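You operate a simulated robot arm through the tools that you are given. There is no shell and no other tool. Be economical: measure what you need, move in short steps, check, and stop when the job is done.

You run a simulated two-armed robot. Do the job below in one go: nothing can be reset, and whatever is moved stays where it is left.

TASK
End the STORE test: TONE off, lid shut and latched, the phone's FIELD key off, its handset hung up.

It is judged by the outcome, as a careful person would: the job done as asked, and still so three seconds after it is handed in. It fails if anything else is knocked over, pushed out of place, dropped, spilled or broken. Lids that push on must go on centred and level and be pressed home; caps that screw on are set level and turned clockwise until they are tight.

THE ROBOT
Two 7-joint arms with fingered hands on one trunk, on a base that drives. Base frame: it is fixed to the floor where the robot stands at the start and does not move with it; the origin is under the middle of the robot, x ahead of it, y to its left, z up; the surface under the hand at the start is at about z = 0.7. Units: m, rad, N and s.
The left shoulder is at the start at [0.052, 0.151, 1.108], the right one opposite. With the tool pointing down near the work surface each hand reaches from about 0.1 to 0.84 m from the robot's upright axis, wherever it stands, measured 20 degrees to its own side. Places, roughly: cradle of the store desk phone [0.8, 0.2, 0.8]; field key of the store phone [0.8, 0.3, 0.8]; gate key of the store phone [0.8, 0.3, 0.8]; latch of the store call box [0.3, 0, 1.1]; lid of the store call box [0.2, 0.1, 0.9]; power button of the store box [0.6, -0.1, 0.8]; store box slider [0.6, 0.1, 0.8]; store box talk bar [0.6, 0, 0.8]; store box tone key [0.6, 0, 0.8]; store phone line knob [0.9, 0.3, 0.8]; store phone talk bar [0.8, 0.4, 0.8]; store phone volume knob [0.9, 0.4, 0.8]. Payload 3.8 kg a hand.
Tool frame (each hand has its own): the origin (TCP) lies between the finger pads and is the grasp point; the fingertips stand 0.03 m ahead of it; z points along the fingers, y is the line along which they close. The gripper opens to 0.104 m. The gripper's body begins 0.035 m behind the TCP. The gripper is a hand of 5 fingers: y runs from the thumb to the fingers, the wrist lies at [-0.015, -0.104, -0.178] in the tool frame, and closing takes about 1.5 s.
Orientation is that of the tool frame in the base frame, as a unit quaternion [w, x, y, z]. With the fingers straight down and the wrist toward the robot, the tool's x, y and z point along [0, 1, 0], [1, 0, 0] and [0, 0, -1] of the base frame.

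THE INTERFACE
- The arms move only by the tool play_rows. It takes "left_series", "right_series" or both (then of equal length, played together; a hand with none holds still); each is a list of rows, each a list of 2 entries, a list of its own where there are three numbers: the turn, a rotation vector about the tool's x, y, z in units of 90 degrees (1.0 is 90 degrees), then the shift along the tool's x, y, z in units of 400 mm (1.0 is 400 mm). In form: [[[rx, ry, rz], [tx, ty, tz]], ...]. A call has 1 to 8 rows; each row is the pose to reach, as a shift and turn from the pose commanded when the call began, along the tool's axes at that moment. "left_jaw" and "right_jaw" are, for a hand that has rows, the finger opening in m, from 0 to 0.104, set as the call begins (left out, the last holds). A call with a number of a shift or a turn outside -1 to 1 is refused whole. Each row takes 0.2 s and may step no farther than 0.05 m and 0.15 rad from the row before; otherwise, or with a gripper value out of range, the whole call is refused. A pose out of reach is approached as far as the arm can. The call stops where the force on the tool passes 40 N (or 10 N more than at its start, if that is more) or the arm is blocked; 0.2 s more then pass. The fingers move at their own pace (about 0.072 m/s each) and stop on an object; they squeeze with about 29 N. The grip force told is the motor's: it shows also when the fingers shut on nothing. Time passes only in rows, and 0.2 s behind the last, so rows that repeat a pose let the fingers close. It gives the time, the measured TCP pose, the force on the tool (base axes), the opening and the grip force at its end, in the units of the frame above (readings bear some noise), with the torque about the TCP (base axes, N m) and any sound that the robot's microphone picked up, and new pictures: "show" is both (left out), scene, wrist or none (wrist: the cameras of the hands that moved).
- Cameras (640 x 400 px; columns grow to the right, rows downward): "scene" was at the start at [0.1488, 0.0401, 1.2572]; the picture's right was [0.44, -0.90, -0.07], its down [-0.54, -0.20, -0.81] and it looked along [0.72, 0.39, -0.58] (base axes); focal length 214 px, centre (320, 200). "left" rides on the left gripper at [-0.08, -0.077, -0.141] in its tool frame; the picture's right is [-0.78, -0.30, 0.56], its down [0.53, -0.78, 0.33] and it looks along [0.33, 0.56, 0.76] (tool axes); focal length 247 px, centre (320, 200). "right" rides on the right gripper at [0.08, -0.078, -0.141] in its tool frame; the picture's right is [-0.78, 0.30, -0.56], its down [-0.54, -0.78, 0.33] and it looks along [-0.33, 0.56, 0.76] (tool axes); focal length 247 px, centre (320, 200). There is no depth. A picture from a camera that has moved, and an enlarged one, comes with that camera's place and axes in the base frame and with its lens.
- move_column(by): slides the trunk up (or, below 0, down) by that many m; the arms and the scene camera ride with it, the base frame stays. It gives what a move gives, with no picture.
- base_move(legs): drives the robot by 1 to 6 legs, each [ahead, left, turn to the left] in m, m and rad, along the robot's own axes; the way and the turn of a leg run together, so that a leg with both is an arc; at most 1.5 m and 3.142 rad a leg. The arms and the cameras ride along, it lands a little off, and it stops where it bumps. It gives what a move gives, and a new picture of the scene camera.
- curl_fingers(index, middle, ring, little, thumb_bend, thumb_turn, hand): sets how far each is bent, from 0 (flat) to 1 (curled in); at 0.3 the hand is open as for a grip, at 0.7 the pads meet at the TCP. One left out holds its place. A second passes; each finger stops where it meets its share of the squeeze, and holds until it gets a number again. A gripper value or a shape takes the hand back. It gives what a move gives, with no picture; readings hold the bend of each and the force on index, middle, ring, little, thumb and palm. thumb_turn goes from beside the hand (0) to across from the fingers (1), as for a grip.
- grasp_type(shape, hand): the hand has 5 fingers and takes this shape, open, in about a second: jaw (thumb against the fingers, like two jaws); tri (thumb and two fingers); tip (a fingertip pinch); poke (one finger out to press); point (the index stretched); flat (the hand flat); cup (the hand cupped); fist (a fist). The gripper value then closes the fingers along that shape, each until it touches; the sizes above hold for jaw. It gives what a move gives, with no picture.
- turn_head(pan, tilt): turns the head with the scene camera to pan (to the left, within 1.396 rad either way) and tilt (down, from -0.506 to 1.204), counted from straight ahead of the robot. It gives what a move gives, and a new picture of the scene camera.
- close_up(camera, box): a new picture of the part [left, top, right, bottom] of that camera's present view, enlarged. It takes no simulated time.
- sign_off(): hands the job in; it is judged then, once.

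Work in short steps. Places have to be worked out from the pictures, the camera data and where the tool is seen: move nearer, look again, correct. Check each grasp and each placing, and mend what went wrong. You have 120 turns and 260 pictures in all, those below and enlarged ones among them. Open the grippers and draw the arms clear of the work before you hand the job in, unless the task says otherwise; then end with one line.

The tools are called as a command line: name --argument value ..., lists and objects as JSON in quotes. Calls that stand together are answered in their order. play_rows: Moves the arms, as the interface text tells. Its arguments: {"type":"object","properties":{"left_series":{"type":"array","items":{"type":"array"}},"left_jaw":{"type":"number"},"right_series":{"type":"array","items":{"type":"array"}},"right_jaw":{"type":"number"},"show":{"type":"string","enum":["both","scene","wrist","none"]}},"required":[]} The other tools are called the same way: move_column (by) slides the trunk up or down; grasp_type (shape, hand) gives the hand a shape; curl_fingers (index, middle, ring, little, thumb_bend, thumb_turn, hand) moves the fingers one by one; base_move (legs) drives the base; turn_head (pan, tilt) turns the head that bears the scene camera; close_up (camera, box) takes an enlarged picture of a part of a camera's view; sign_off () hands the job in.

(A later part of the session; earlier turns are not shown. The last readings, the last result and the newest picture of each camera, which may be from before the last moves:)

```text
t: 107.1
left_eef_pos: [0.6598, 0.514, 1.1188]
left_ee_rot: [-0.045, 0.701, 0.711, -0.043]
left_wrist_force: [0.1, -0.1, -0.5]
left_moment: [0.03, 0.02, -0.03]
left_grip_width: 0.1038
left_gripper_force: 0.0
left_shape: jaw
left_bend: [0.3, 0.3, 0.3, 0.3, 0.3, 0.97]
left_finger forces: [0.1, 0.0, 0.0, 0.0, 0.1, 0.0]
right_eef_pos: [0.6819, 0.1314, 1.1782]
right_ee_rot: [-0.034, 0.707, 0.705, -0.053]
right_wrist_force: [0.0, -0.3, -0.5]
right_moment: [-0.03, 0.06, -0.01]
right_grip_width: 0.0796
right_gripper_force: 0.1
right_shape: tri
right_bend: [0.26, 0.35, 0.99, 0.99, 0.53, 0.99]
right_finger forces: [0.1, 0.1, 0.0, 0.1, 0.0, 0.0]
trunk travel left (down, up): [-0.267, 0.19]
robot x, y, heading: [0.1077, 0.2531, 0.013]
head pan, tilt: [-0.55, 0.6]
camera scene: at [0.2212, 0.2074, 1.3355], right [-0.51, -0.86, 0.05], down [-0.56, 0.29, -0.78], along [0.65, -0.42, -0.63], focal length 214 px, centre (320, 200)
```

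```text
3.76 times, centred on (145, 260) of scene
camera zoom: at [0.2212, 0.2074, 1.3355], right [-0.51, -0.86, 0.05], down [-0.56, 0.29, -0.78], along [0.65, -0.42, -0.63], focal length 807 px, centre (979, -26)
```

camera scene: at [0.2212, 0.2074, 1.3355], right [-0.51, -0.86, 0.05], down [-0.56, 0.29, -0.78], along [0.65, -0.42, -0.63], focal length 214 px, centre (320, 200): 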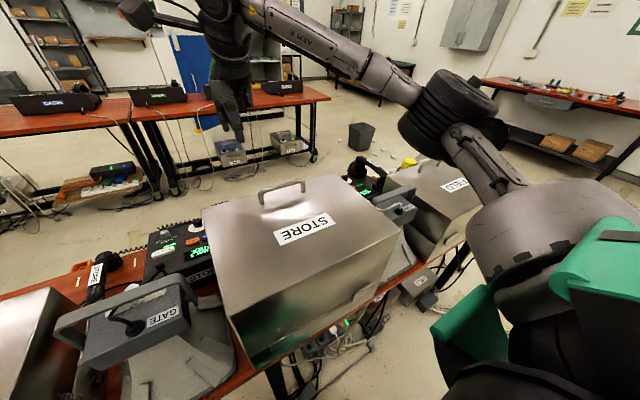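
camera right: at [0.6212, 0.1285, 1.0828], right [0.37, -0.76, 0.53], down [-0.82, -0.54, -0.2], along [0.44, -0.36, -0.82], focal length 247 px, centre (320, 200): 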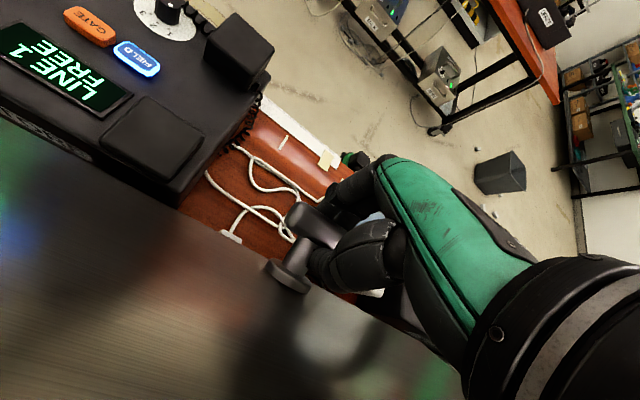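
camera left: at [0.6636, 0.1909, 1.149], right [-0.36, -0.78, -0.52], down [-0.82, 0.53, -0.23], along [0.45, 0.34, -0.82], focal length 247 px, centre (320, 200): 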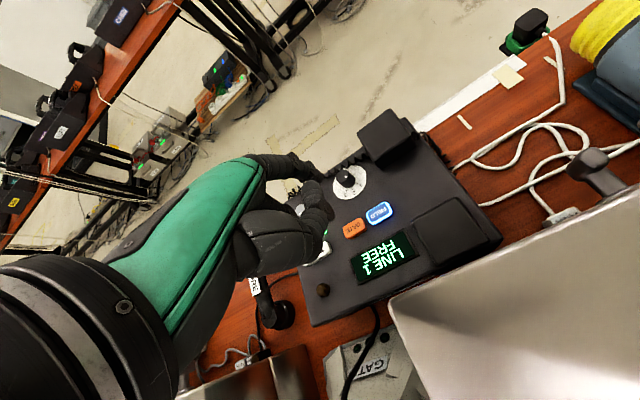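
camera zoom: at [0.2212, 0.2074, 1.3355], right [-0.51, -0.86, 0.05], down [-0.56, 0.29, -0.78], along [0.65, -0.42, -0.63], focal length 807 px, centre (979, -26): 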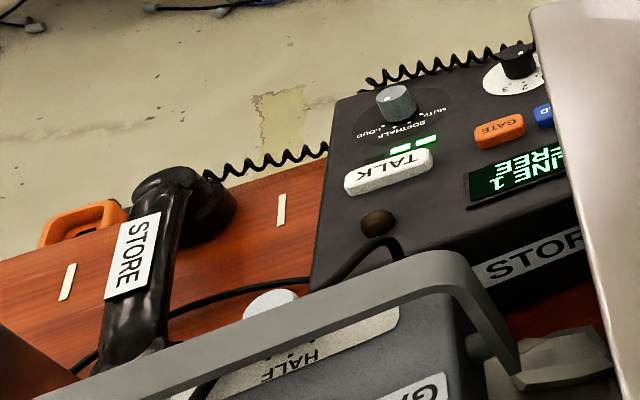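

The handset already lies in the right sense (coil end far). It needs a grip across y, so I'll turn the robot about 60° left and use the right hand, which then reaches it naturally. First trunk up for clearance.

move_column --by 0.1

base_move --legs '[[0, -0.1, 0], [0, 0, 1.047]]'

turn_head --pan -0.4 --tilt 0.7

```text
t: 108.4
left_eef_pos: [0.6593, 0.5145, 1.219]
left_ee_rot: [-0.046, 0.701, 0.711, -0.042]
left_wrist_force: [-0.7, 0.2, -0.3]
left_moment: [-0.01, -0.01, -0.03]
left_grip_width: 0.1037
left_gripper_force: 0.1
left_shape: jaw
left_bend: [0.3, 0.3, 0.3, 0.3, 0.3, 0.97]
left_finger forces: [0.0, 0.1, 0.1, 0.0, 0.0, 0.0]
right_eef_pos: [0.6822, 0.1318, 1.2778]
right_ee_rot: [-0.035, 0.706, 0.705, -0.055]
right_wrist_force: [-0.1, 0.0, 0.5]
right_moment: [-0.02, 0.0, 0.0]
right_grip_width: 0.0795
right_gripper_force: 0.1
right_shape: tri
right_bend: [0.26, 0.35, 0.99, 0.99, 0.53, 0.99]
right_finger forces: [0.0, 0.1, 0.0, 0.0, 0.0, 0.0]
trunk travel left (down, up): [-0.367, 0.09]
robot x, y, heading: [0.1036, 0.2516, 0.021]
head pan, tilt: [-0.55, 0.6]
```

```text
t: 112.2
left_eef_pos: [0.1454, 0.7641, 1.2193]
left_ee_rot: [-0.018, 0.251, 0.966, -0.059]
left_wrist_force: [0.0, -0.4, 0.1]
left_moment: [-0.04, -0.01, 0.01]
left_grip_width: 0.1038
left_gripper_force: 0.1
left_shape: jaw
left_bend: [0.3, 0.3, 0.3, 0.3, 0.3, 0.97]
left_finger forces: [0.1, 0.0, 0.0, 0.0, 0.0, 0.0]
right_eef_pos: [0.4898, 0.591, 1.2781]
right_ee_rot: [-0.002, 0.258, 0.964, -0.064]
right_wrist_force: [-1.1, 0.9, -0.1]
right_moment: [0.03, 0.03, 0.02]
right_grip_width: 0.0799
right_gripper_force: 0.1
right_shape: tri
right_bend: [0.26, 0.35, 0.99, 0.99, 0.53, 0.99]
right_finger forces: [0.1, 0.0, 0.0, 0.0, 0.1, 0.0]
trunk travel left (down, up): [-0.367, 0.09]
robot x, y, heading: [0.0993, 0.1534, 1.065]
head pan, tilt: [-0.55, 0.6]
camera scene: at [0.1788, 0.2034, 1.4452], right [0.49, -0.87, 0.01], down [-0.5, -0.29, -0.81], along [0.71, 0.39, -0.58], focal length 214 px, centre (320, 200)
```

scene: 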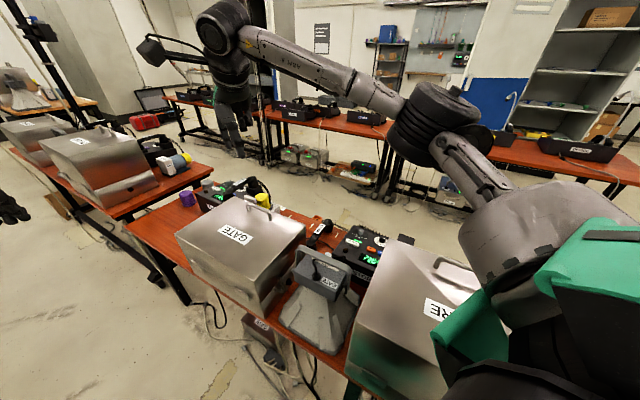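

```text
t: 112.9
left_eef_pos: [0.1459, 0.764, 1.2186]
left_ee_rot: [-0.018, 0.251, 0.966, -0.059]
left_wrist_force: [0.3, 0.3, -0.4]
left_moment: [0.03, 0.03, 0.01]
left_grip_width: 0.1041
left_gripper_force: 0.1
left_shape: jaw
left_bend: [0.3, 0.3, 0.3, 0.3, 0.3, 0.97]
left_finger forces: [0.0, 0.1, 0.1, 0.0, 0.1, 0.0]
right_eef_pos: [0.4892, 0.5922, 1.2793]
right_ee_rot: [-0.003, 0.259, 0.964, -0.064]
right_wrist_force: [1.0, -0.8, -0.3]
right_moment: [-0.01, -0.01, 0.01]
right_grip_width: 0.0798
right_gripper_force: 0.1
right_shape: tri
right_bend: [0.26, 0.35, 0.99, 0.99, 0.53, 0.99]
right_finger forces: [0.1, 0.1, 0.0, 0.0, 0.0, 0.1]
trunk travel left (down, up): [-0.367, 0.09]
robot x, y, heading: [0.0958, 0.1509, 1.068]
head pan, tilt: [-0.4, 0.7]
camera scene: at [0.1684, 0.2123, 1.4366], right [0.62, -0.79, 0.01], down [-0.52, -0.41, -0.75], along [0.6, 0.46, -0.66], focal length 214 px, centre (320, 200)
```

scene: 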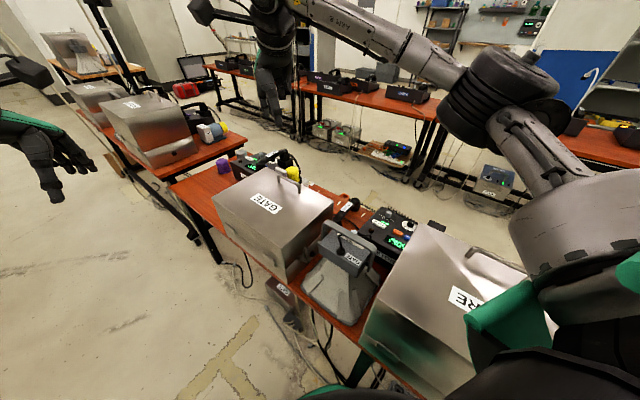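

The hand now sits at 60° yaw. I'll lower the trunk, take the jaw shape on the right hand, and move it above the handset with 90° yaw.

move_column --by -0.1

grasp_type --shape "jaw" --hand "right"

play_rows --right_series '[[[-0.01, 0, -0.042], [-0.0925, 0.045, 0.044]], [[-0.02, 0, -0.083], [-0.185, 0.09, 0.088]], [[-0.03, 0, -0.125], [-0.2775, 0.135, 0.132]], [[-0.04, 0, -0.167], [-0.37, 0.18, 0.176]], [[-0.05, 0, -0.208], [-0.4625, 0.224, 0.22]], [[-0.06, 0, -0.25], [-0.555, 0.269, 0.264]], [[-0.07, 0, -0.292], [-0.6475, 0.314, 0.308]], [[-0.078, 0, -0.333], [-0.74, 0.3586, 0.3525]]]' --show "both"

```text
t: 114.2
left_eef_pos: [0.1466, 0.7636, 1.1184]
left_ee_rot: [-0.018, 0.25, 0.966, -0.059]
left_wrist_force: [0.3, 0.5, -0.6]
left_moment: [-0.01, 0.01, -0.04]
left_grip_width: 0.1038
left_gripper_force: 0.0
left_shape: jaw
left_bend: [0.3, 0.3, 0.3, 0.3, 0.3, 0.97]
left_finger forces: [0.0, 0.1, 0.1, 0.0, 0.0, 0.0]
right_eef_pos: [0.4903, 0.5916, 1.1791]
right_ee_rot: [-0.002, 0.258, 0.964, -0.062]
right_wrist_force: [0.5, -0.3, 0.6]
right_moment: [-0.03, 0.01, -0.01]
right_grip_width: 0.0795
right_gripper_force: 0.0
right_shape: tri
right_bend: [0.26, 0.35, 0.99, 0.99, 0.53, 0.99]
right_finger forces: [0.1, 0.1, 0.0, 0.0, 0.1, 0.0]
trunk travel left (down, up): [-0.267, 0.19]
robot x, y, heading: [0.0996, 0.1502, 1.058]
head pan, tilt: [-0.4, 0.7]
```

```text
t: 115.1
left_eef_pos: [0.1454, 0.7636, 1.118]
left_ee_rot: [-0.018, 0.251, 0.966, -0.059]
left_wrist_force: [0.3, -0.1, 0.9]
left_moment: [0.0, -0.01, 0.01]
left_grip_width: 0.1036
left_gripper_force: 0.0
left_shape: jaw
left_bend: [0.3, 0.3, 0.3, 0.3, 0.3, 0.97]
left_finger forces: [0.1, 0.0, 0.0, 0.1, 0.0, 0.1]
right_eef_pos: [0.49, 0.5922, 1.1783]
right_ee_rot: [-0.002, 0.258, 0.964, -0.063]
right_wrist_force: [0.2, 0.0, 1.0]
right_moment: [0.0, 0.02, 0.03]
right_grip_width: 0.104
right_gripper_force: 0.0
right_shape: jaw
right_bend: [0.3, 0.3, 0.3, 0.3, 0.3, 0.98]
right_finger forces: [0.0, 0.1, 0.1, 0.1, 0.1, 0.0]
trunk travel left (down, up): [-0.267, 0.19]
robot x, y, heading: [0.1009, 0.1507, 1.069]
head pan, tilt: [-0.4, 0.7]
```

```text
t: 116.9
left_eef_pos: [0.1448, 0.7648, 1.1175]
left_ee_rot: [-0.018, 0.25, 0.966, -0.059]
left_wrist_force: [-0.9, 0.3, -0.3]
left_moment: [0.01, 0.01, -0.01]
left_grip_width: 0.1039
left_gripper_force: 0.1
left_shape: jaw
left_bend: [0.3, 0.3, 0.3, 0.3, 0.3, 0.97]
left_finger forces: [0.1, 0.0, 0.0, 0.1, 0.0, 0.1]
right_eef_pos: [0.6626, 0.5701, 1.0995]
right_ee_rot: [-0.004, 0.122, 0.992, -0.03]
right_wrist_force: [0.3, -0.4, -0.5]
right_moment: [-0.04, 0.02, -0.02]
right_grip_width: 0.104
right_gripper_force: 0.0
right_shape: jaw
right_bend: [0.3, 0.3, 0.3, 0.3, 0.3, 0.98]
right_finger forces: [0.0, 0.1, 0.1, 0.0, 0.1, 0.1]
right hand out of reach, approached as far as the arm can: row 5, 6, 7, 8
trunk travel left (down, up): [-0.267, 0.19]
robot x, y, heading: [0.0964, 0.1513, 1.062]
head pan, tilt: [-0.4, 0.7]
camera scene: at [0.1837, 0.2397, 1.3267], right [0.62, -0.79, 0.04], down [-0.54, -0.46, -0.7], along [0.57, 0.41, -0.71], focal length 214 px, centre (320, 200)
camera right: at [0.5693, 0.5226, 1.2451], right [0.83, 0.13, 0.54], down [0.33, -0.9, -0.28], along [0.45, 0.41, -0.79], focal length 247 px, centre (320, 200)
```

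scene: 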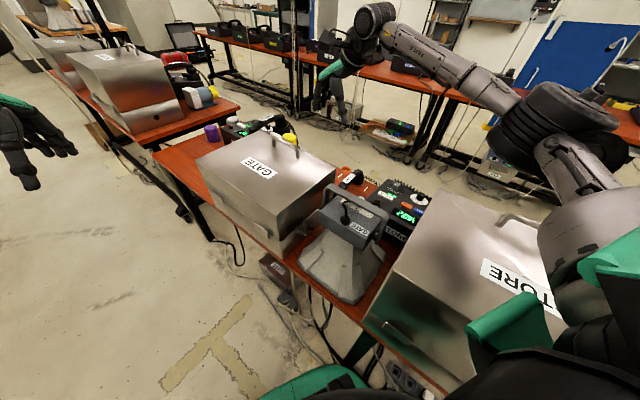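
right: 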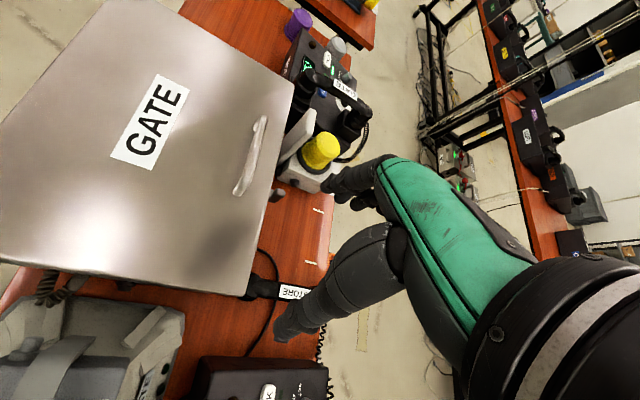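

From this side the handset is too far for a proper cross grip. The far (operator) side of the table has open floor, so I'll drive round the table's right end. Trunk up, face forward, back off and look right first.

move_column --by 0.17

base_move --legs '[[0, 0, -1.062], [-0.3, 0, 0]]'

turn_head --pan -1.1 --tilt 0.55

```text
t: 118.9
left_eef_pos: [0.1465, 0.7633, 1.2883]
left_ee_rot: [-0.018, 0.251, 0.966, -0.06]
left_wrist_force: [0.2, -0.1, 0.1]
left_moment: [-0.01, 0.0, -0.01]
left_grip_width: 0.1041
left_gripper_force: 0.0
left_shape: jaw
left_bend: [0.3, 0.3, 0.3, 0.3, 0.3, 0.97]
left_finger forces: [0.0, 0.0, 0.0, 0.0, 0.0, 0.0]
right_eef_pos: [0.6523, 0.5523, 1.3323]
right_ee_rot: [0.015, 0.123, 0.992, 0.014]
right_wrist_force: [-0.1, 0.6, 0.1]
right_moment: [-0.01, 0.0, -0.01]
right_grip_width: 0.104
right_gripper_force: 0.1
right_shape: jaw
right_bend: [0.3, 0.3, 0.3, 0.3, 0.3, 0.98]
right_finger forces: [0.0, 0.1, 0.0, 0.0, 0.1, 0.0]
trunk travel left (down, up): [-0.437, 0.02]
robot x, y, heading: [0.0987, 0.1525, 1.068]
head pan, tilt: [-0.4, 0.7]
```

```text
t: 123.7
left_eef_pos: [0.3619, 0.4025, 1.2868]
left_ee_rot: [-0.047, 0.713, 0.699, -0.043]
left_wrist_force: [0.5, 0.3, 0.7]
left_moment: [0.0, 0.01, -0.04]
left_grip_width: 0.1035
left_gripper_force: 0.1
left_shape: jaw
left_bend: [0.3, 0.3, 0.3, 0.3, 0.3, 0.97]
left_finger forces: [0.0, 0.1, 0.0, 0.0, 0.0, 0.0]
right_eef_pos: [0.4127, -0.1452, 1.3322]
right_ee_rot: [0.02, 0.616, 0.787, 0.004]
right_wrist_force: [-0.1, -0.3, -0.1]
right_moment: [0.0, 0.03, -0.02]
right_grip_width: 0.104
right_gripper_force: 0.0
right_shape: jaw
right_bend: [0.3, 0.3, 0.3, 0.3, 0.3, 0.98]
right_finger forces: [0.0, 0.0, 0.0, 0.0, 0.1, 0.0]
trunk travel left (down, up): [-0.437, 0.02]
robot x, y, heading: [-0.2028, 0.1546, -0.016]
head pan, tilt: [-0.4, 0.7]
camera scene: at [-0.1239, 0.1228, 1.5092], right [-0.41, -0.91, 0.0], down [-0.59, 0.26, -0.76], along [0.7, -0.31, -0.65], focal length 214 px, centre (320, 200)
```

scene: 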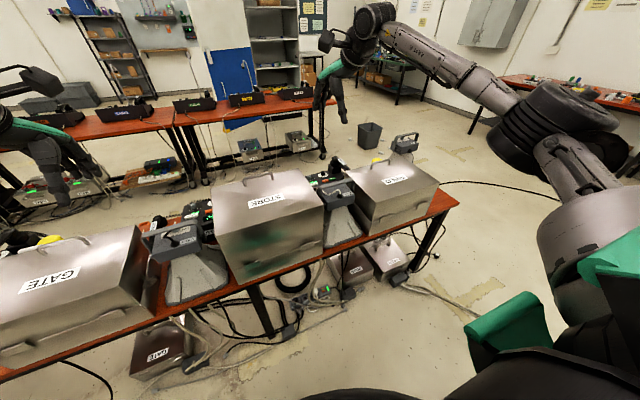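

```text
t: 124.7
left_eef_pos: [0.3595, 0.4017, 1.2892]
left_ee_rot: [-0.047, 0.713, 0.698, -0.041]
left_wrist_force: [-0.2, -0.7, 0.4]
left_moment: [-0.01, -0.01, 0.01]
left_grip_width: 0.1039
left_gripper_force: 0.0
left_shape: jaw
left_bend: [0.3, 0.3, 0.3, 0.3, 0.3, 0.97]
left_finger forces: [0.0, 0.0, 0.0, 0.1, 0.0, 0.0]
right_eef_pos: [0.4097, -0.1456, 1.333]
right_ee_rot: [0.02, 0.616, 0.787, 0.003]
right_wrist_force: [-0.2, -0.7, -0.6]
right_moment: [-0.03, 0.04, -0.02]
right_grip_width: 0.1038
right_gripper_force: 0.1
right_shape: jaw
right_bend: [0.3, 0.3, 0.3, 0.3, 0.3, 0.98]
right_finger forces: [0.0, 0.1, 0.1, 0.1, 0.0, 0.0]
trunk travel left (down, up): [-0.437, 0.02]
robot x, y, heading: [-0.2041, 0.159, -0.014]
head pan, tilt: [-1.1, 0.55]
camera scene: at [-0.1655, 0.0767, 1.5226], right [-0.9, -0.44, 0.0], down [-0.23, 0.47, -0.85], along [0.37, -0.77, -0.52], focal length 214 px, centre (320, 200)
```

scene: 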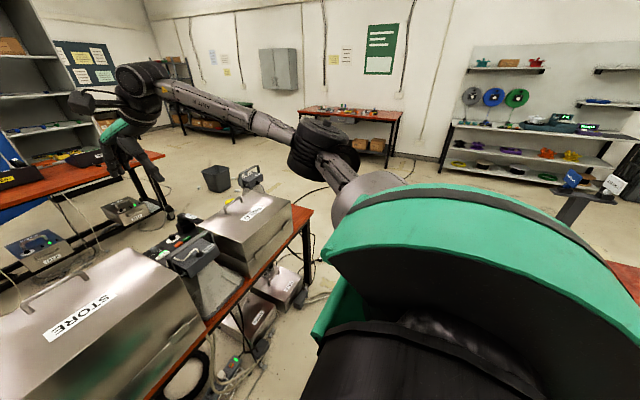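

The way round the right end looks open. Driving right along the table, then looking ahead.

base_move --legs '[[0, -1.5, 0], [0, -0.08, 0]]'

turn_head --pan 0.0 --tilt 0.55

```text
t: 129.1
left_eef_pos: [0.2608, -0.3813, 1.3123]
left_ee_rot: [0.011, 0.624, 0.781, -0.027]
left_wrist_force: [-2.7, -1.1, 0.9]
left_moment: [0.05, -0.12, 0.04]
left_grip_width: 0.1039
left_gripper_force: 0.0
left_shape: jaw
left_bend: [0.3, 0.3, 0.3, 0.3, 0.3, 0.98]
left_finger forces: [0.0, 0.0, 0.1, 0.1, 0.0, 0.1]
right_eef_pos: [0.3179, -1.0592, 1.3883]
right_ee_rot: [0.002, 0.704, 0.707, 0.067]
right_wrist_force: [-2.2, 0.8, 0.0]
right_moment: [-0.02, -0.09, -0.05]
right_grip_width: 0.1044
right_gripper_force: 0.0
right_shape: jaw
right_bend: [0.3, 0.3, 0.3, 0.3, 0.3, 0.98]
right_finger forces: [0.0, 0.1, 0.0, 0.0, 0.0, 0.1]
trunk travel left (down, up): [-0.437, 0.02]
robot x, y, heading: [-0.2144, -0.7045, 0.019]
head pan, tilt: [-1.1, 0.55]
stopped in leg 1: the robot was blocked; the commanded pose is now the measured one
camera scene: at [-0.1487, -0.7806, 1.5252], right [-0.88, -0.47, 0.01], down [-0.26, 0.46, -0.85], along [0.39, -0.75, -0.53], focal length 214 px, centre (320, 200)
```

scene: 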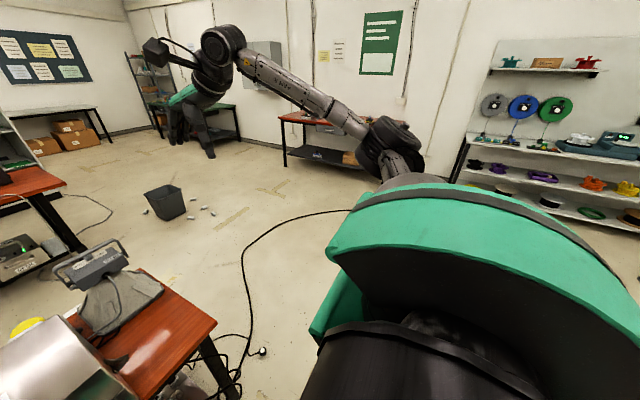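

```text
t: 130.4
left_eef_pos: [0.2828, -0.3891, 1.3073]
left_ee_rot: [0.004, 0.63, 0.776, -0.028]
left_wrist_force: [-0.4, 0.2, -0.2]
left_moment: [-0.02, 0.0, -0.02]
left_grip_width: 0.1038
left_gripper_force: 0.1
left_shape: jaw
left_bend: [0.3, 0.3, 0.3, 0.3, 0.3, 0.98]
left_finger forces: [0.1, 0.0, 0.0, 0.0, 0.0, 0.0]
right_eef_pos: [0.3461, -1.0591, 1.3746]
right_ee_rot: [-0.004, 0.698, 0.714, 0.055]
right_wrist_force: [-1.1, -0.7, 0.4]
right_moment: [0.03, -0.03, -0.01]
right_grip_width: 0.1041
right_gripper_force: 0.1
right_shape: jaw
right_bend: [0.3, 0.3, 0.3, 0.3, 0.3, 0.98]
right_finger forces: [0.0, 0.1, 0.1, 0.1, 0.1, 0.0]
trunk travel left (down, up): [-0.437, 0.02]
robot x, y, heading: [-0.2142, -0.7085, 0.027]
head pan, tilt: [0.0, 0.55]
camera scene: at [-0.075, -0.7039, 1.5225], right [0.03, -1.0, 0.0], down [-0.55, -0.01, -0.83], along [0.83, 0.02, -0.55], focal length 214 px, centre (320, 200)
```

scene: 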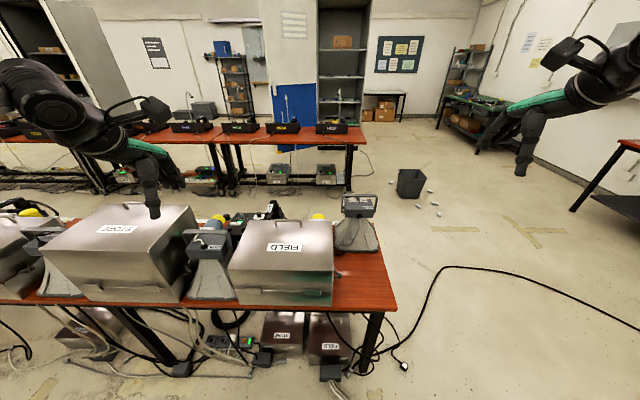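

The base was blocked at y ≈ -0.70. I'll look down to the right to see why.

turn_head --pan -1.39 --tilt 1.0

turn_head --pan -0.7 --tilt 0.95

```text
t: 132.0
left_eef_pos: [0.2847, -0.3864, 1.3068]
left_ee_rot: [0.004, 0.633, 0.773, -0.03]
left_wrist_force: [0.7, 0.6, 0.1]
left_moment: [0.04, -0.02, -0.02]
left_grip_width: 0.1039
left_gripper_force: 0.0
left_shape: jaw
left_bend: [0.3, 0.3, 0.3, 0.3, 0.3, 0.98]
left_finger forces: [0.1, 0.1, 0.0, 0.1, 0.1, 0.0]
right_eef_pos: [0.3475, -1.0528, 1.3752]
right_ee_rot: [-0.003, 0.697, 0.715, 0.052]
right_wrist_force: [-0.2, 0.2, -0.8]
right_moment: [0.02, 0.02, 0.01]
right_grip_width: 0.1041
right_gripper_force: 0.2
right_shape: jaw
right_bend: [0.3, 0.3, 0.3, 0.3, 0.3, 0.98]
right_finger forces: [0.0, 0.0, 0.0, 0.1, 0.0, 0.0]
trunk travel left (down, up): [-0.437, 0.02]
robot x, y, heading: [-0.2155, -0.7037, 0.027]
head pan, tilt: [-1.389, 1.0]
camera scene: at [-0.1504, -0.7694, 1.4886], right [-0.98, -0.21, 0.04], down [-0.19, 0.82, -0.53], along [0.08, -0.53, -0.84], focal length 214 px, centre (320, 200)
```

scene: 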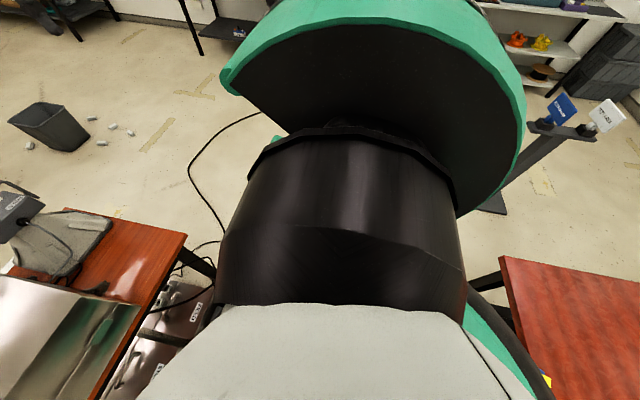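

```text
t: 133.0
left_eef_pos: [0.2853, -0.3865, 1.3074]
left_ee_rot: [0.004, 0.633, 0.774, -0.028]
left_wrist_force: [-0.2, -0.9, 1.4]
left_moment: [-0.01, -0.01, -0.01]
left_grip_width: 0.1038
left_gripper_force: 0.0
left_shape: jaw
left_bend: [0.3, 0.3, 0.3, 0.3, 0.3, 0.98]
left_finger forces: [0.0, 0.1, 0.0, 0.1, 0.1, 0.0]
right_eef_pos: [0.3478, -1.0522, 1.3746]
right_ee_rot: [-0.002, 0.696, 0.716, 0.053]
right_wrist_force: [-0.1, -0.6, -0.6]
right_moment: [0.01, -0.01, 0.04]
right_grip_width: 0.1039
right_gripper_force: 0.0
right_shape: jaw
right_bend: [0.3, 0.3, 0.3, 0.3, 0.3, 0.98]
right_finger forces: [0.0, 0.0, 0.0, 0.1, 0.1, 0.0]
trunk travel left (down, up): [-0.437, 0.02]
robot x, y, heading: [-0.218, -0.702, 0.023]
head pan, tilt: [-0.7, 0.949]
camera scene: at [-0.1074, -0.7466, 1.4905], right [-0.62, -0.78, 0.02], down [-0.66, 0.51, -0.56], along [0.42, -0.36, -0.83], focal length 214 px, centre (320, 200)
```

scene: 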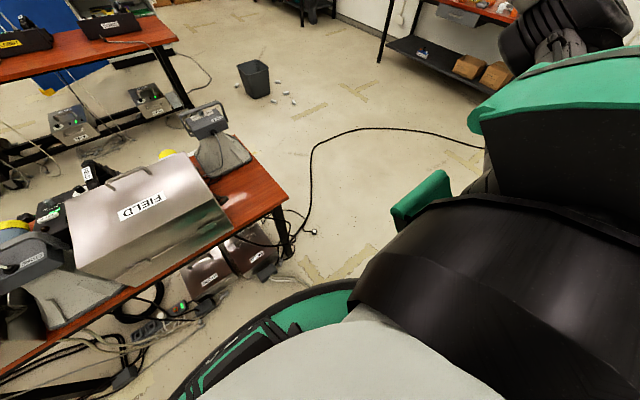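

The own shoulder hides the spot. I'll turn the right hand to look right with its wrist camera.

play_rows --right_series '[[[0, 0, 0.09], [0, 0, 0]], [[0, 0, 0.18], [0, 0, 0]], [[0, 0, 0.27], [0, 0, 0]], [[0, 0, 0.36], [0, 0, 0]], [[0, 0, 0.45], [0, 0, 0]], [[0, 0, 0.54], [0, 0, 0]], [[0, 0, 0.63], [0, 0, 0]], [[0, 0, 0.72], [0, 0, 0]]]' --show "wrist"

```text
t: 133.3
left_eef_pos: [0.2442, -0.3916, 1.3108]
left_ee_rot: [0.011, 0.636, 0.771, -0.024]
left_wrist_force: [0.4, -0.2, 0.6]
left_moment: [0.0, 0.01, 0.0]
left_grip_width: 0.104
left_gripper_force: 0.0
left_shape: jaw
left_bend: [0.3, 0.3, 0.3, 0.3, 0.3, 0.97]
left_finger forces: [0.0, 0.0, 0.1, 0.0, 0.0, 0.0]
right_eef_pos: [0.3004, -1.0593, 1.391]
right_ee_rot: [0.007, 0.725, 0.686, 0.065]
right_wrist_force: [1.1, 1.3, 0.0]
right_moment: [-0.02, -0.03, -0.02]
right_grip_width: 0.1036
right_gripper_force: 0.2
right_shape: jaw
right_bend: [0.3, 0.3, 0.3, 0.3, 0.3, 0.98]
right_finger forces: [0.0, 0.0, 0.1, 0.1, 0.0, 0.1]
trunk travel left (down, up): [-0.437, 0.02]
robot x, y, heading: [-0.2173, -0.7054, 0.017]
head pan, tilt: [-0.7, 0.949]
stopped in row 1 (left hand): the arm was blocked; the commanded pose is now the measured one
camera right: at [0.2125, -0.9872, 1.5298], right [0.2, -0.83, 0.51], down [-0.76, -0.46, -0.45], along [0.62, -0.3, -0.73], focal length 247 px, centre (320, 200)
```

right: 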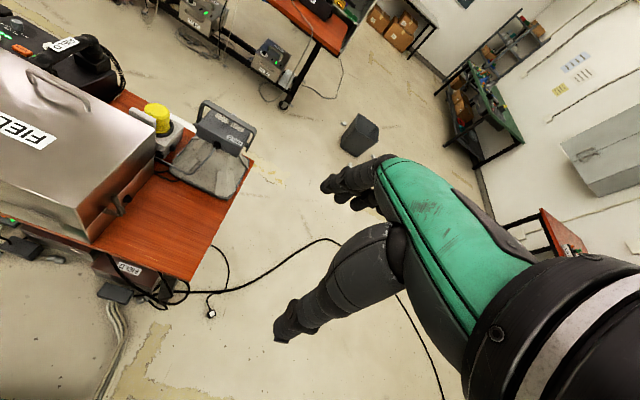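

It's the left arm that is reported blocked. I'll take a look at it and nudge it.

turn_head --pan 0.9 --tilt 0.5

play_rows --left_series '[[[0, 0, 0], [0.05, 0.05, 0]], [[0, 0, 0], [0.1, 0.1, 0]]]' --show "scene"

```text
t: 135.0
left_eef_pos: [0.247, -0.3914, 1.3089]
left_ee_rot: [0.01, 0.635, 0.772, -0.025]
left_wrist_force: [0.1, 1.1, -0.5]
left_moment: [-0.01, 0.0, -0.02]
left_grip_width: 0.1038
left_gripper_force: 0.0
left_shape: jaw
left_bend: [0.3, 0.3, 0.3, 0.3, 0.3, 0.97]
left_finger forces: [0.1, 0.1, 0.0, 0.1, 0.1, 0.1]
right_eef_pos: [0.3025, -1.0595, 1.3901]
right_ee_rot: [0.006, 0.722, 0.688, 0.065]
right_wrist_force: [-0.2, 0.1, 0.1]
right_moment: [0.01, -0.02, -0.01]
right_grip_width: 0.104
right_gripper_force: 0.1
right_shape: jaw
right_bend: [0.3, 0.3, 0.3, 0.3, 0.3, 0.98]
right_finger forces: [0.1, 0.0, 0.0, 0.0, 0.0, 0.0]
trunk travel left (down, up): [-0.437, 0.02]
robot x, y, heading: [-0.2206, -0.7078, 0.024]
head pan, tilt: [0.901, 0.499]
camera scene: at [-0.1087, -0.6279, 1.528], right [0.8, -0.6, -0.03], down [-0.32, -0.38, -0.87], along [0.51, 0.7, -0.5], focal length 214 px, centre (320, 200)
```

scene: 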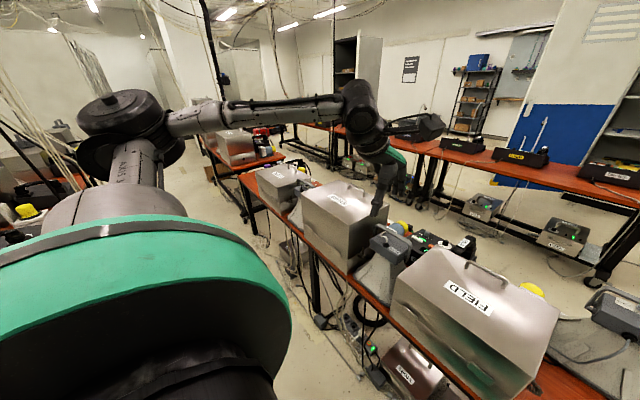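

```text
t: 135.3
left_eef_pos: [0.2161, -0.3936, 1.308]
left_ee_rot: [0.006, 0.642, 0.767, -0.013]
left_wrist_force: [-0.6, 0.0, 1.0]
left_moment: [0.0, -0.03, 0.03]
left_grip_width: 0.104
left_gripper_force: 0.1
left_shape: jaw
left_bend: [0.3, 0.3, 0.3, 0.3, 0.3, 0.97]
left_finger forces: [0.1, 0.0, 0.0, 0.1, 0.0, 0.0]
right_eef_pos: [0.2535, -1.059, 1.4022]
right_ee_rot: [0.019, 0.724, 0.686, 0.075]
right_wrist_force: [-0.3, 0.0, 0.8]
right_moment: [-0.02, -0.01, -0.01]
right_grip_width: 0.1041
right_gripper_force: 0.1
right_shape: jaw
right_bend: [0.3, 0.3, 0.3, 0.3, 0.3, 0.97]
right_finger forces: [0.0, 0.0, 0.1, 0.0, 0.1, 0.0]
trunk travel left (down, up): [-0.437, 0.02]
robot x, y, heading: [-0.2124, -0.6996, 0.023]
head pan, tilt: [0.901, 0.499]
stopped in row 1 (left hand): the arm was blocked; the commanded pose is now the measured one
camera scene: at [-0.1111, -0.6271, 1.5279], right [0.8, -0.6, -0.03], down [-0.32, -0.38, -0.87], along [0.51, 0.7, -0.5], focal length 214 px, centre (320, 200)
```

scene: 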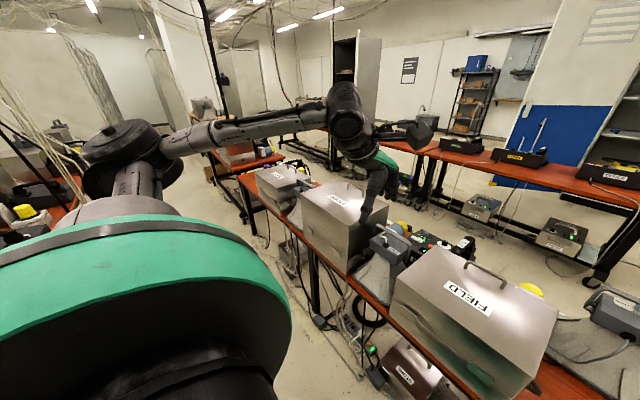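

Nothing external is visible near that arm, so it may be an awkward arm posture from the abrupt stop. I'll test with a small base move to the left.

base_move --legs '[[0, 0.08, 0]]'

play_rows --left_series '[[[0, 0, 0], [0.0, 0.05, -0.0]], [[0, 0, 0], [0.0, 0.1, -0.0]]]' --show "none"

```text
t: 136.1
left_eef_pos: [0.1671, -0.3688, 1.3286]
left_ee_rot: [0.034, 0.661, 0.75, -0.003]
left_wrist_force: [0.2, 0.4, -0.3]
left_moment: [-0.06, 0.02, -0.03]
left_grip_width: 0.1037
left_gripper_force: 0.0
left_shape: jaw
left_bend: [0.3, 0.3, 0.3, 0.3, 0.3, 0.98]
left_finger forces: [0.1, 0.1, 0.1, 0.1, 0.0, 0.0]
right_eef_pos: [0.1644, -1.0367, 1.4242]
right_ee_rot: [0.042, 0.74, 0.665, 0.093]
right_wrist_force: [-0.2, 1.2, -0.6]
right_moment: [-0.06, 0.0, -0.02]
right_grip_width: 0.1041
right_gripper_force: 0.0
right_shape: jaw
right_bend: [0.3, 0.3, 0.3, 0.3, 0.3, 0.97]
right_finger forces: [0.0, 0.1, 0.0, 0.1, 0.0, 0.0]
trunk travel left (down, up): [-0.437, 0.02]
robot x, y, heading: [-0.2116, -0.6649, -0.032]
head pan, tilt: [0.901, 0.499]
stopped in leg 1: the robot was blocked; the commanded pose is now the measured one
camera scene: at [-0.1669, -0.5839, 1.5272], right [0.76, -0.65, 0.01], down [-0.3, -0.37, -0.88], along [0.57, 0.67, -0.48], focal length 214 px, centre (320, 200)
```

scene: 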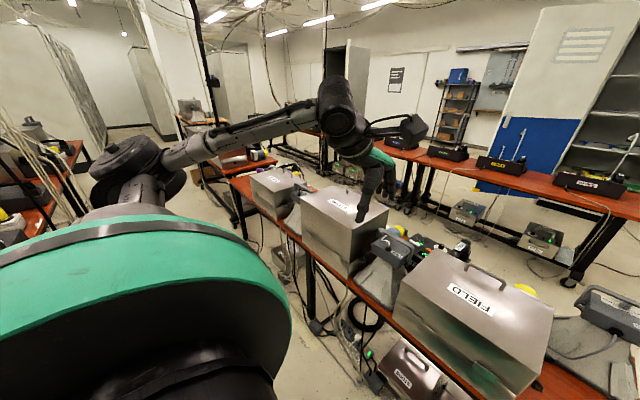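

```text
t: 136.7
left_eef_pos: [0.2165, -0.3698, 1.3262]
left_ee_rot: [0.028, 0.66, 0.75, -0.001]
left_wrist_force: [-0.7, 0.5, 0.2]
left_moment: [0.01, -0.03, 0.0]
left_grip_width: 0.1038
left_gripper_force: 0.0
left_shape: jaw
left_bend: [0.3, 0.3, 0.3, 0.3, 0.3, 0.98]
left_finger forces: [0.0, 0.0, 0.0, 0.0, 0.0, 0.0]
right_eef_pos: [0.1751, -1.0441, 1.4198]
right_ee_rot: [0.038, 0.741, 0.664, 0.09]
right_wrist_force: [-0.3, -0.1, 0.3]
right_moment: [0.02, -0.04, -0.01]
right_grip_width: 0.1042
right_gripper_force: 0.1
right_shape: jaw
right_bend: [0.3, 0.3, 0.3, 0.3, 0.3, 0.97]
right_finger forces: [0.0, 0.0, 0.0, 0.1, 0.0, 0.0]
trunk travel left (down, up): [-0.437, 0.02]
robot x, y, heading: [-0.2174, -0.663, -0.03]
head pan, tilt: [0.901, 0.499]
```

The last arm move worked normally. I'll try the base again with short legs to the right.

base_move --legs '[[0, -0.1, 0.03]]'

```text
t: 138.0
left_eef_pos: [0.2441, -0.4424, 1.3259]
left_ee_rot: [0.028, 0.688, 0.725, -0.004]
left_wrist_force: [0.2, 0.3, 0.0]
left_moment: [0.0, 0.02, -0.01]
left_grip_width: 0.1041
left_gripper_force: 0.0
left_shape: jaw
left_bend: [0.3, 0.3, 0.3, 0.3, 0.3, 0.98]
left_finger forces: [0.0, 0.1, 0.1, 0.1, 0.1, 0.0]
right_eef_pos: [0.1515, -1.1094, 1.4192]
right_ee_rot: [0.04, 0.764, 0.637, 0.09]
right_wrist_force: [-0.2, 0.4, -0.6]
right_moment: [-0.03, 0.0, -0.01]
right_grip_width: 0.1041
right_gripper_force: 0.0
right_shape: jaw
right_bend: [0.3, 0.3, 0.3, 0.3, 0.3, 0.97]
right_finger forces: [0.0, 0.0, 0.0, 0.1, 0.1, 0.1]
trunk travel left (down, up): [-0.437, 0.02]
robot x, y, heading: [-0.2107, -0.702, -0.108]
head pan, tilt: [0.901, 0.499]
stopped in leg 1: the robot was blocked; the commanded pose is now the measured one
camera scene: at [-0.1458, -0.6354, 1.5272], right [0.71, -0.7, 0.0], down [-0.34, -0.34, -0.88], along [0.61, 0.63, -0.48], focal length 214 px, centre (320, 200)
```

scene: 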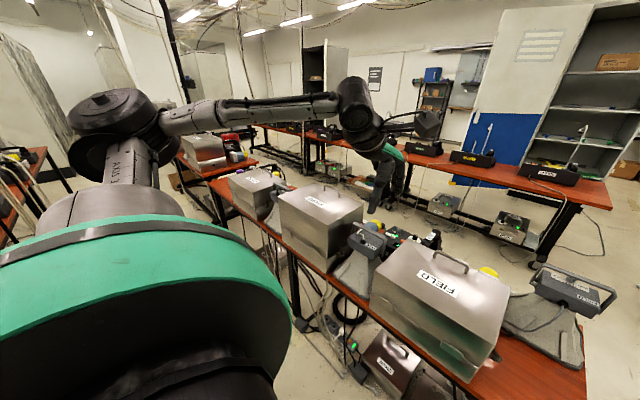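

The way it twists suggests the base catches the table behind-right. I'll move forward 0.22 m first, straighten, and then go right.

base_move --legs '[[0.22, 0.03, 0], [0, 0, 0.108], [0, -0.4, 0]]'

```text
t: 142.3
left_eef_pos: [0.4402, -0.7851, 1.3262]
left_ee_rot: [0.029, 0.651, 0.758, -0.003]
left_wrist_force: [-0.3, -0.8, -1.2]
left_moment: [0.02, 0.0, 0.01]
left_grip_width: 0.1039
left_gripper_force: 0.0
left_shape: jaw
left_bend: [0.3, 0.3, 0.3, 0.3, 0.3, 0.98]
left_finger forces: [0.1, 0.0, 0.0, 0.0, 0.0, 0.0]
right_eef_pos: [0.4133, -1.4589, 1.4196]
right_ee_rot: [0.036, 0.733, 0.674, 0.091]
right_wrist_force: [-0.1, -1.1, 1.1]
right_moment: [-0.03, -0.01, 0.0]
right_grip_width: 0.1037
right_gripper_force: 0.0
right_shape: jaw
right_bend: [0.3, 0.3, 0.3, 0.3, 0.3, 0.97]
right_finger forces: [0.0, 0.1, 0.0, 0.0, 0.1, 0.0]
trunk travel left (down, up): [-0.437, 0.02]
robot x, y, heading: [0.0146, -1.0908, -0.007]
head pan, tilt: [0.901, 0.499]
camera scene: at [0.0711, -1.0151, 1.527], right [0.78, -0.63, 0.0], down [-0.3, -0.38, -0.88], along [0.55, 0.68, -0.48], focal length 214 px, centre (320, 200)
```

scene: 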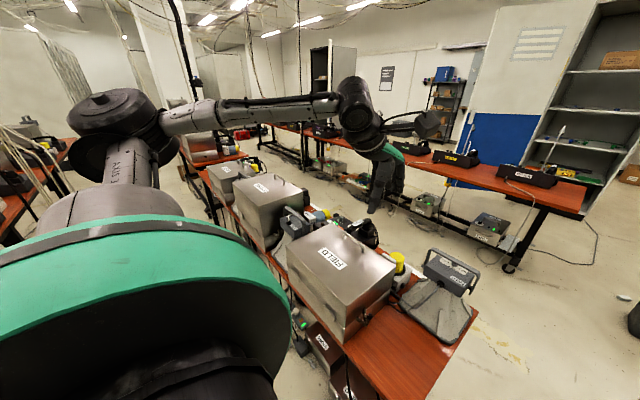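

Clear now. Onward: right 0.4 m, then forward past the table's end.

base_move --legs '[[0, -0.4, 0], [1.3, 0, 0]]'

```text
t: 151.0
left_eef_pos: [1.741, -1.2061, 1.3273]
left_ee_rot: [0.027, 0.651, 0.758, -0.001]
left_wrist_force: [0.1, 0.7, 0.1]
left_moment: [-0.07, 0.03, 0.02]
left_grip_width: 0.1041
left_gripper_force: 0.0
left_shape: jaw
left_bend: [0.3, 0.3, 0.3, 0.3, 0.3, 0.98]
left_finger forces: [0.0, 0.1, 0.1, 0.1, 0.1, 0.0]
right_eef_pos: [1.716, -1.8799, 1.4198]
right_ee_rot: [0.035, 0.732, 0.674, 0.091]
right_wrist_force: [0.6, -0.1, 0.0]
right_moment: [0.01, 0.02, 0.03]
right_grip_width: 0.1039
right_gripper_force: 0.0
right_shape: jaw
right_bend: [0.3, 0.3, 0.3, 0.3, 0.3, 0.97]
right_finger forces: [0.1, 0.0, 0.0, 0.0, 0.0, 0.0]
trunk travel left (down, up): [-0.437, 0.02]
robot x, y, heading: [1.3204, -1.5079, -0.001]
head pan, tilt: [0.901, 0.499]
camera scene: at [1.3727, -1.4377, 1.5272], right [0.78, -0.63, 0.0], down [-0.3, -0.37, -0.88], along [0.55, 0.68, -0.48], focal length 214 px, centre (320, 200)
```

scene: 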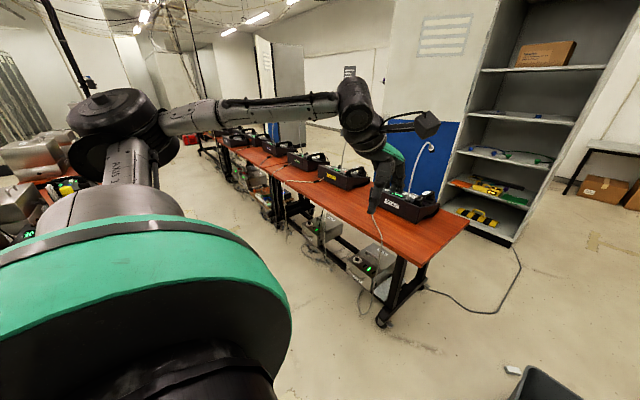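

The corridor is free. Turning to face along the table (about 100° left) and driving up beside the STORE phone.

base_move --legs '[[0, 0, 1.745], [1.2, -0.17, 0]]'

turn_head --pan 0.4 --tilt 0.7

```text
t: 161.4
left_eef_pos: [0.881, 0.0668, 1.3273]
left_ee_rot: [0.019, -0.173, 0.984, 0.02]
left_wrist_force: [-0.5, 0.3, 0.3]
left_moment: [-0.01, 0.04, 0.02]
left_grip_width: 0.1039
left_gripper_force: 0.1
left_shape: jaw
left_bend: [0.3, 0.3, 0.3, 0.3, 0.3, 0.98]
left_finger forces: [0.0, 0.1, 0.0, 0.0, 0.0, 0.1]
right_eef_pos: [1.546, 0.1738, 1.4192]
right_ee_rot: [-0.048, -0.057, 0.994, 0.086]
right_wrist_force: [-0.2, 0.3, -0.2]
right_moment: [0.01, 0.02, 0.01]
right_grip_width: 0.104
right_gripper_force: 0.1
right_shape: jaw
right_bend: [0.3, 0.3, 0.3, 0.3, 0.3, 0.97]
right_finger forces: [0.0, 0.0, 0.0, 0.0, 0.0, 0.0]
trunk travel left (down, up): [-0.437, 0.02]
robot x, y, heading: [1.258, -0.2909, 1.761]
head pan, tilt: [0.901, 0.499]
camera scene: at [1.1793, -0.247, 1.5272], right [0.46, 0.89, 0.0], down [0.43, -0.22, -0.88], along [-0.78, 0.4, -0.48], focal length 214 px, centre (320, 200)
```

scene: 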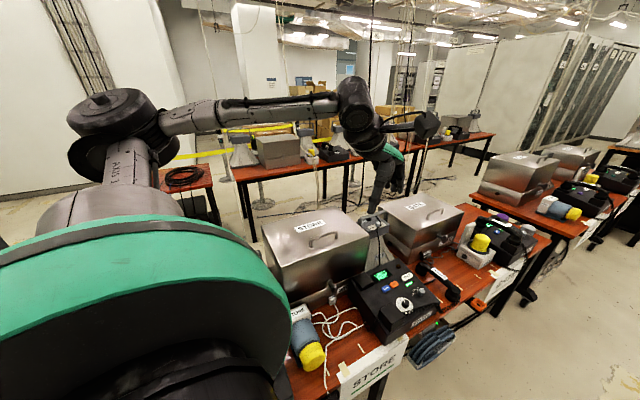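

```text
t: 162.4
left_eef_pos: [0.8799, 0.0688, 1.3275]
left_ee_rot: [0.019, -0.174, 0.984, 0.02]
left_wrist_force: [-0.2, -0.2, -0.6]
left_moment: [0.0, -0.03, 0.0]
left_grip_width: 0.1036
left_gripper_force: 0.1
left_shape: jaw
left_bend: [0.3, 0.3, 0.3, 0.3, 0.3, 0.98]
left_finger forces: [0.0, 0.0, 0.1, 0.0, 0.0, 0.0]
right_eef_pos: [1.547, 0.1766, 1.4176]
right_ee_rot: [-0.048, -0.058, 0.994, 0.085]
right_wrist_force: [-0.5, 0.3, 0.1]
right_moment: [0.01, 0.03, -0.01]
right_grip_width: 0.1037
right_gripper_force: 0.2
right_shape: jaw
right_bend: [0.3, 0.3, 0.3, 0.3, 0.3, 0.97]
right_finger forces: [0.0, 0.1, 0.1, 0.0, 0.0, 0.0]
trunk travel left (down, up): [-0.437, 0.02]
robot x, y, heading: [1.2602, -0.2909, 1.764]
head pan, tilt: [0.4, 0.7]
camera scene: at [1.2126, -0.217, 1.5094], right [0.83, 0.56, 0.0], down [0.36, -0.54, -0.76], along [-0.43, 0.63, -0.65], focal length 214 px, centre (320, 200)
```

scene: 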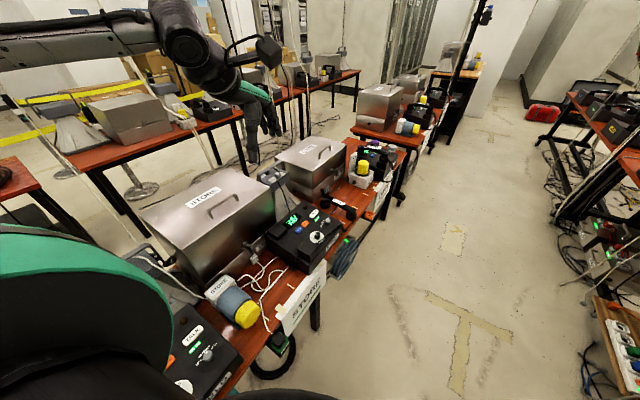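

Excellent view from the operator side. Enlarging the phone, latch and handset.

close_up --camera "scene" --box '[190, 170, 390, 310]'

close_up --camera "left" --box '[0, 0, 640, 400]'

```text
2.86 times, centred on (290, 240) of scene
camera zoom: at [1.2126, -0.217, 1.5094], right [0.83, 0.56, 0.0], down [0.36, -0.54, -0.76], along [-0.43, 0.63, -0.65], focal length 613 px, centre (406, 86)
```

zoom: 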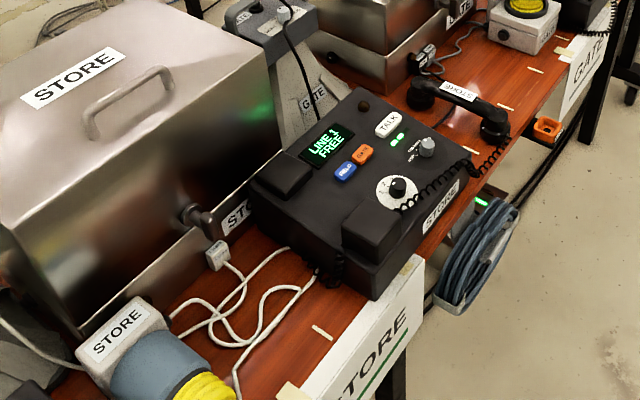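

```text
1.00 times, centred on (320, 200) of left (not enlarged: the box is as wide or as high as the picture)
camera zoom: at [0.9774, 0.0163, 1.4706], right [0.85, 0.01, -0.53], down [-0.23, -0.9, -0.38], along [-0.48, 0.44, -0.76], focal length 247 px, centre (320, 200)
```

zoom: 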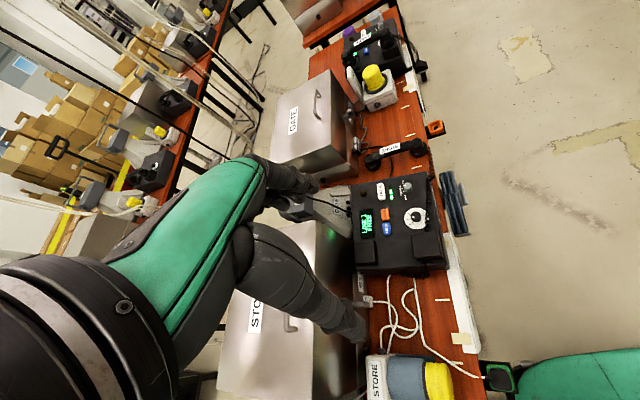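

The latch bar is upright, the lid closed, FIELD and GATE unlit. I'll move up level with the handset and lower the trunk.

close_up --camera "scene" --box '[240, 130, 360, 230]'

base_move --legs '[[0.34, -0.11, 0]]'

move_column --by -0.22

close_up --camera "left" --box '[0, 0, 640, 400]'

```text
4.00 times, centred on (300, 180) of scene
camera zoom: at [1.2126, -0.217, 1.5094], right [0.83, 0.56, 0.0], down [0.36, -0.54, -0.76], along [-0.43, 0.63, -0.65], focal length 858 px, centre (400, 280)
```

zoom: 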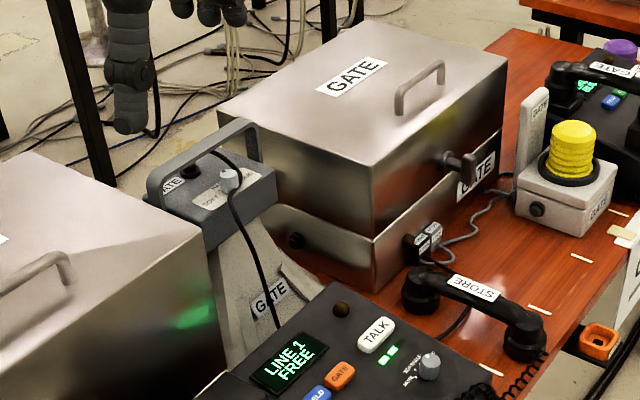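

```text
t: 164.7
left_eef_pos: [0.9264, 0.4269, 1.3279]
left_ee_rot: [0.02, -0.171, 0.985, 0.021]
left_wrist_force: [0.2, -0.8, -0.5]
left_moment: [-0.02, 0.01, 0.0]
left_grip_width: 0.1039
left_gripper_force: 0.0
left_shape: jaw
left_bend: [0.3, 0.3, 0.3, 0.3, 0.3, 0.98]
left_finger forces: [0.0, 0.0, 0.1, 0.0, 0.1, 0.0]
right_eef_pos: [1.5928, 0.5326, 1.4196]
right_ee_rot: [-0.047, -0.056, 0.994, 0.086]
right_wrist_force: [0.4, -0.3, -0.2]
right_moment: [0.0, 0.0, 0.0]
right_grip_width: 0.1043
right_gripper_force: 0.0
right_shape: jaw
right_bend: [0.3, 0.3, 0.3, 0.3, 0.3, 0.97]
right_finger forces: [0.0, 0.0, 0.0, 0.1, 0.1, 0.0]
trunk travel left (down, up): [-0.437, 0.02]
robot x, y, heading: [1.306, 0.074, 1.754]
head pan, tilt: [0.4, 0.7]
camera scene: at [1.2576, 0.1409, 1.5096], right [0.83, 0.55, 0.0], down [0.36, -0.54, -0.77], along [-0.42, 0.64, -0.64], focal length 214 px, centre (320, 200)
```

scene: 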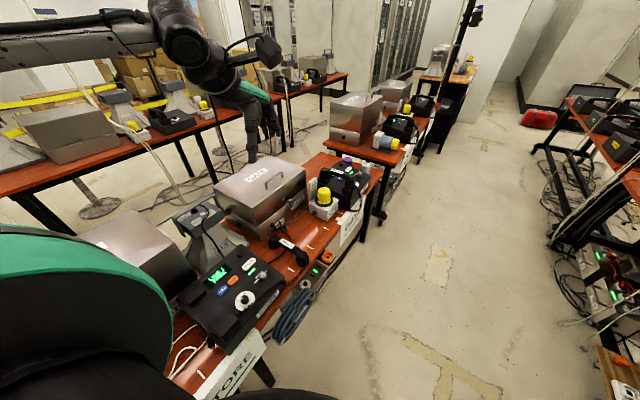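

```text
t: 167.0
left_eef_pos: [0.9275, 0.4309, 1.1085]
left_ee_rot: [0.019, -0.173, 0.985, 0.021]
left_wrist_force: [0.3, -0.6, 0.4]
left_moment: [-0.03, 0.01, -0.04]
left_grip_width: 0.104
left_gripper_force: 0.1
left_shape: jaw
left_bend: [0.3, 0.3, 0.3, 0.3, 0.3, 0.98]
left_finger forces: [0.1, 0.0, 0.1, 0.1, 0.1, 0.1]
right_eef_pos: [1.5928, 0.5343, 1.1996]
right_ee_rot: [-0.047, -0.056, 0.994, 0.085]
right_wrist_force: [-0.4, -0.3, -0.7]
right_moment: [-0.05, -0.01, 0.01]
right_grip_width: 0.1038
right_gripper_force: 0.0
right_shape: jaw
right_bend: [0.3, 0.3, 0.3, 0.3, 0.3, 0.97]
right_finger forces: [0.0, 0.0, 0.1, 0.1, 0.0, 0.0]
trunk travel left (down, up): [-0.217, 0.24]
robot x, y, heading: [1.306, 0.0723, 1.756]
head pan, tilt: [0.4, 0.7]
```

```text
1.00 times, centred on (320, 200) of left (not enlarged: the box is as wide or as high as the picture)
camera zoom: at [1.0237, 0.3779, 1.2509], right [0.85, 0.01, -0.53], down [-0.23, -0.9, -0.38], along [-0.48, 0.45, -0.76], focal length 247 px, centre (320, 200)
```

zoom: 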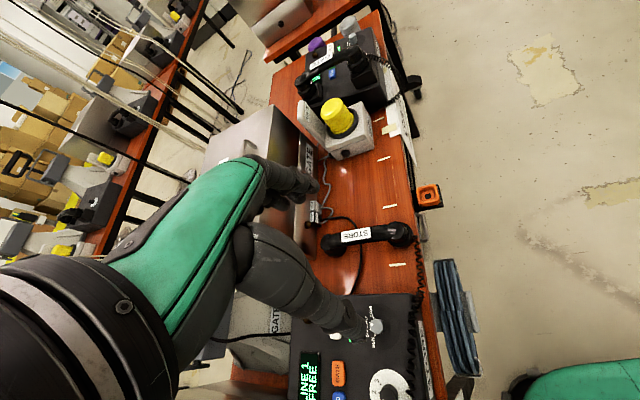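

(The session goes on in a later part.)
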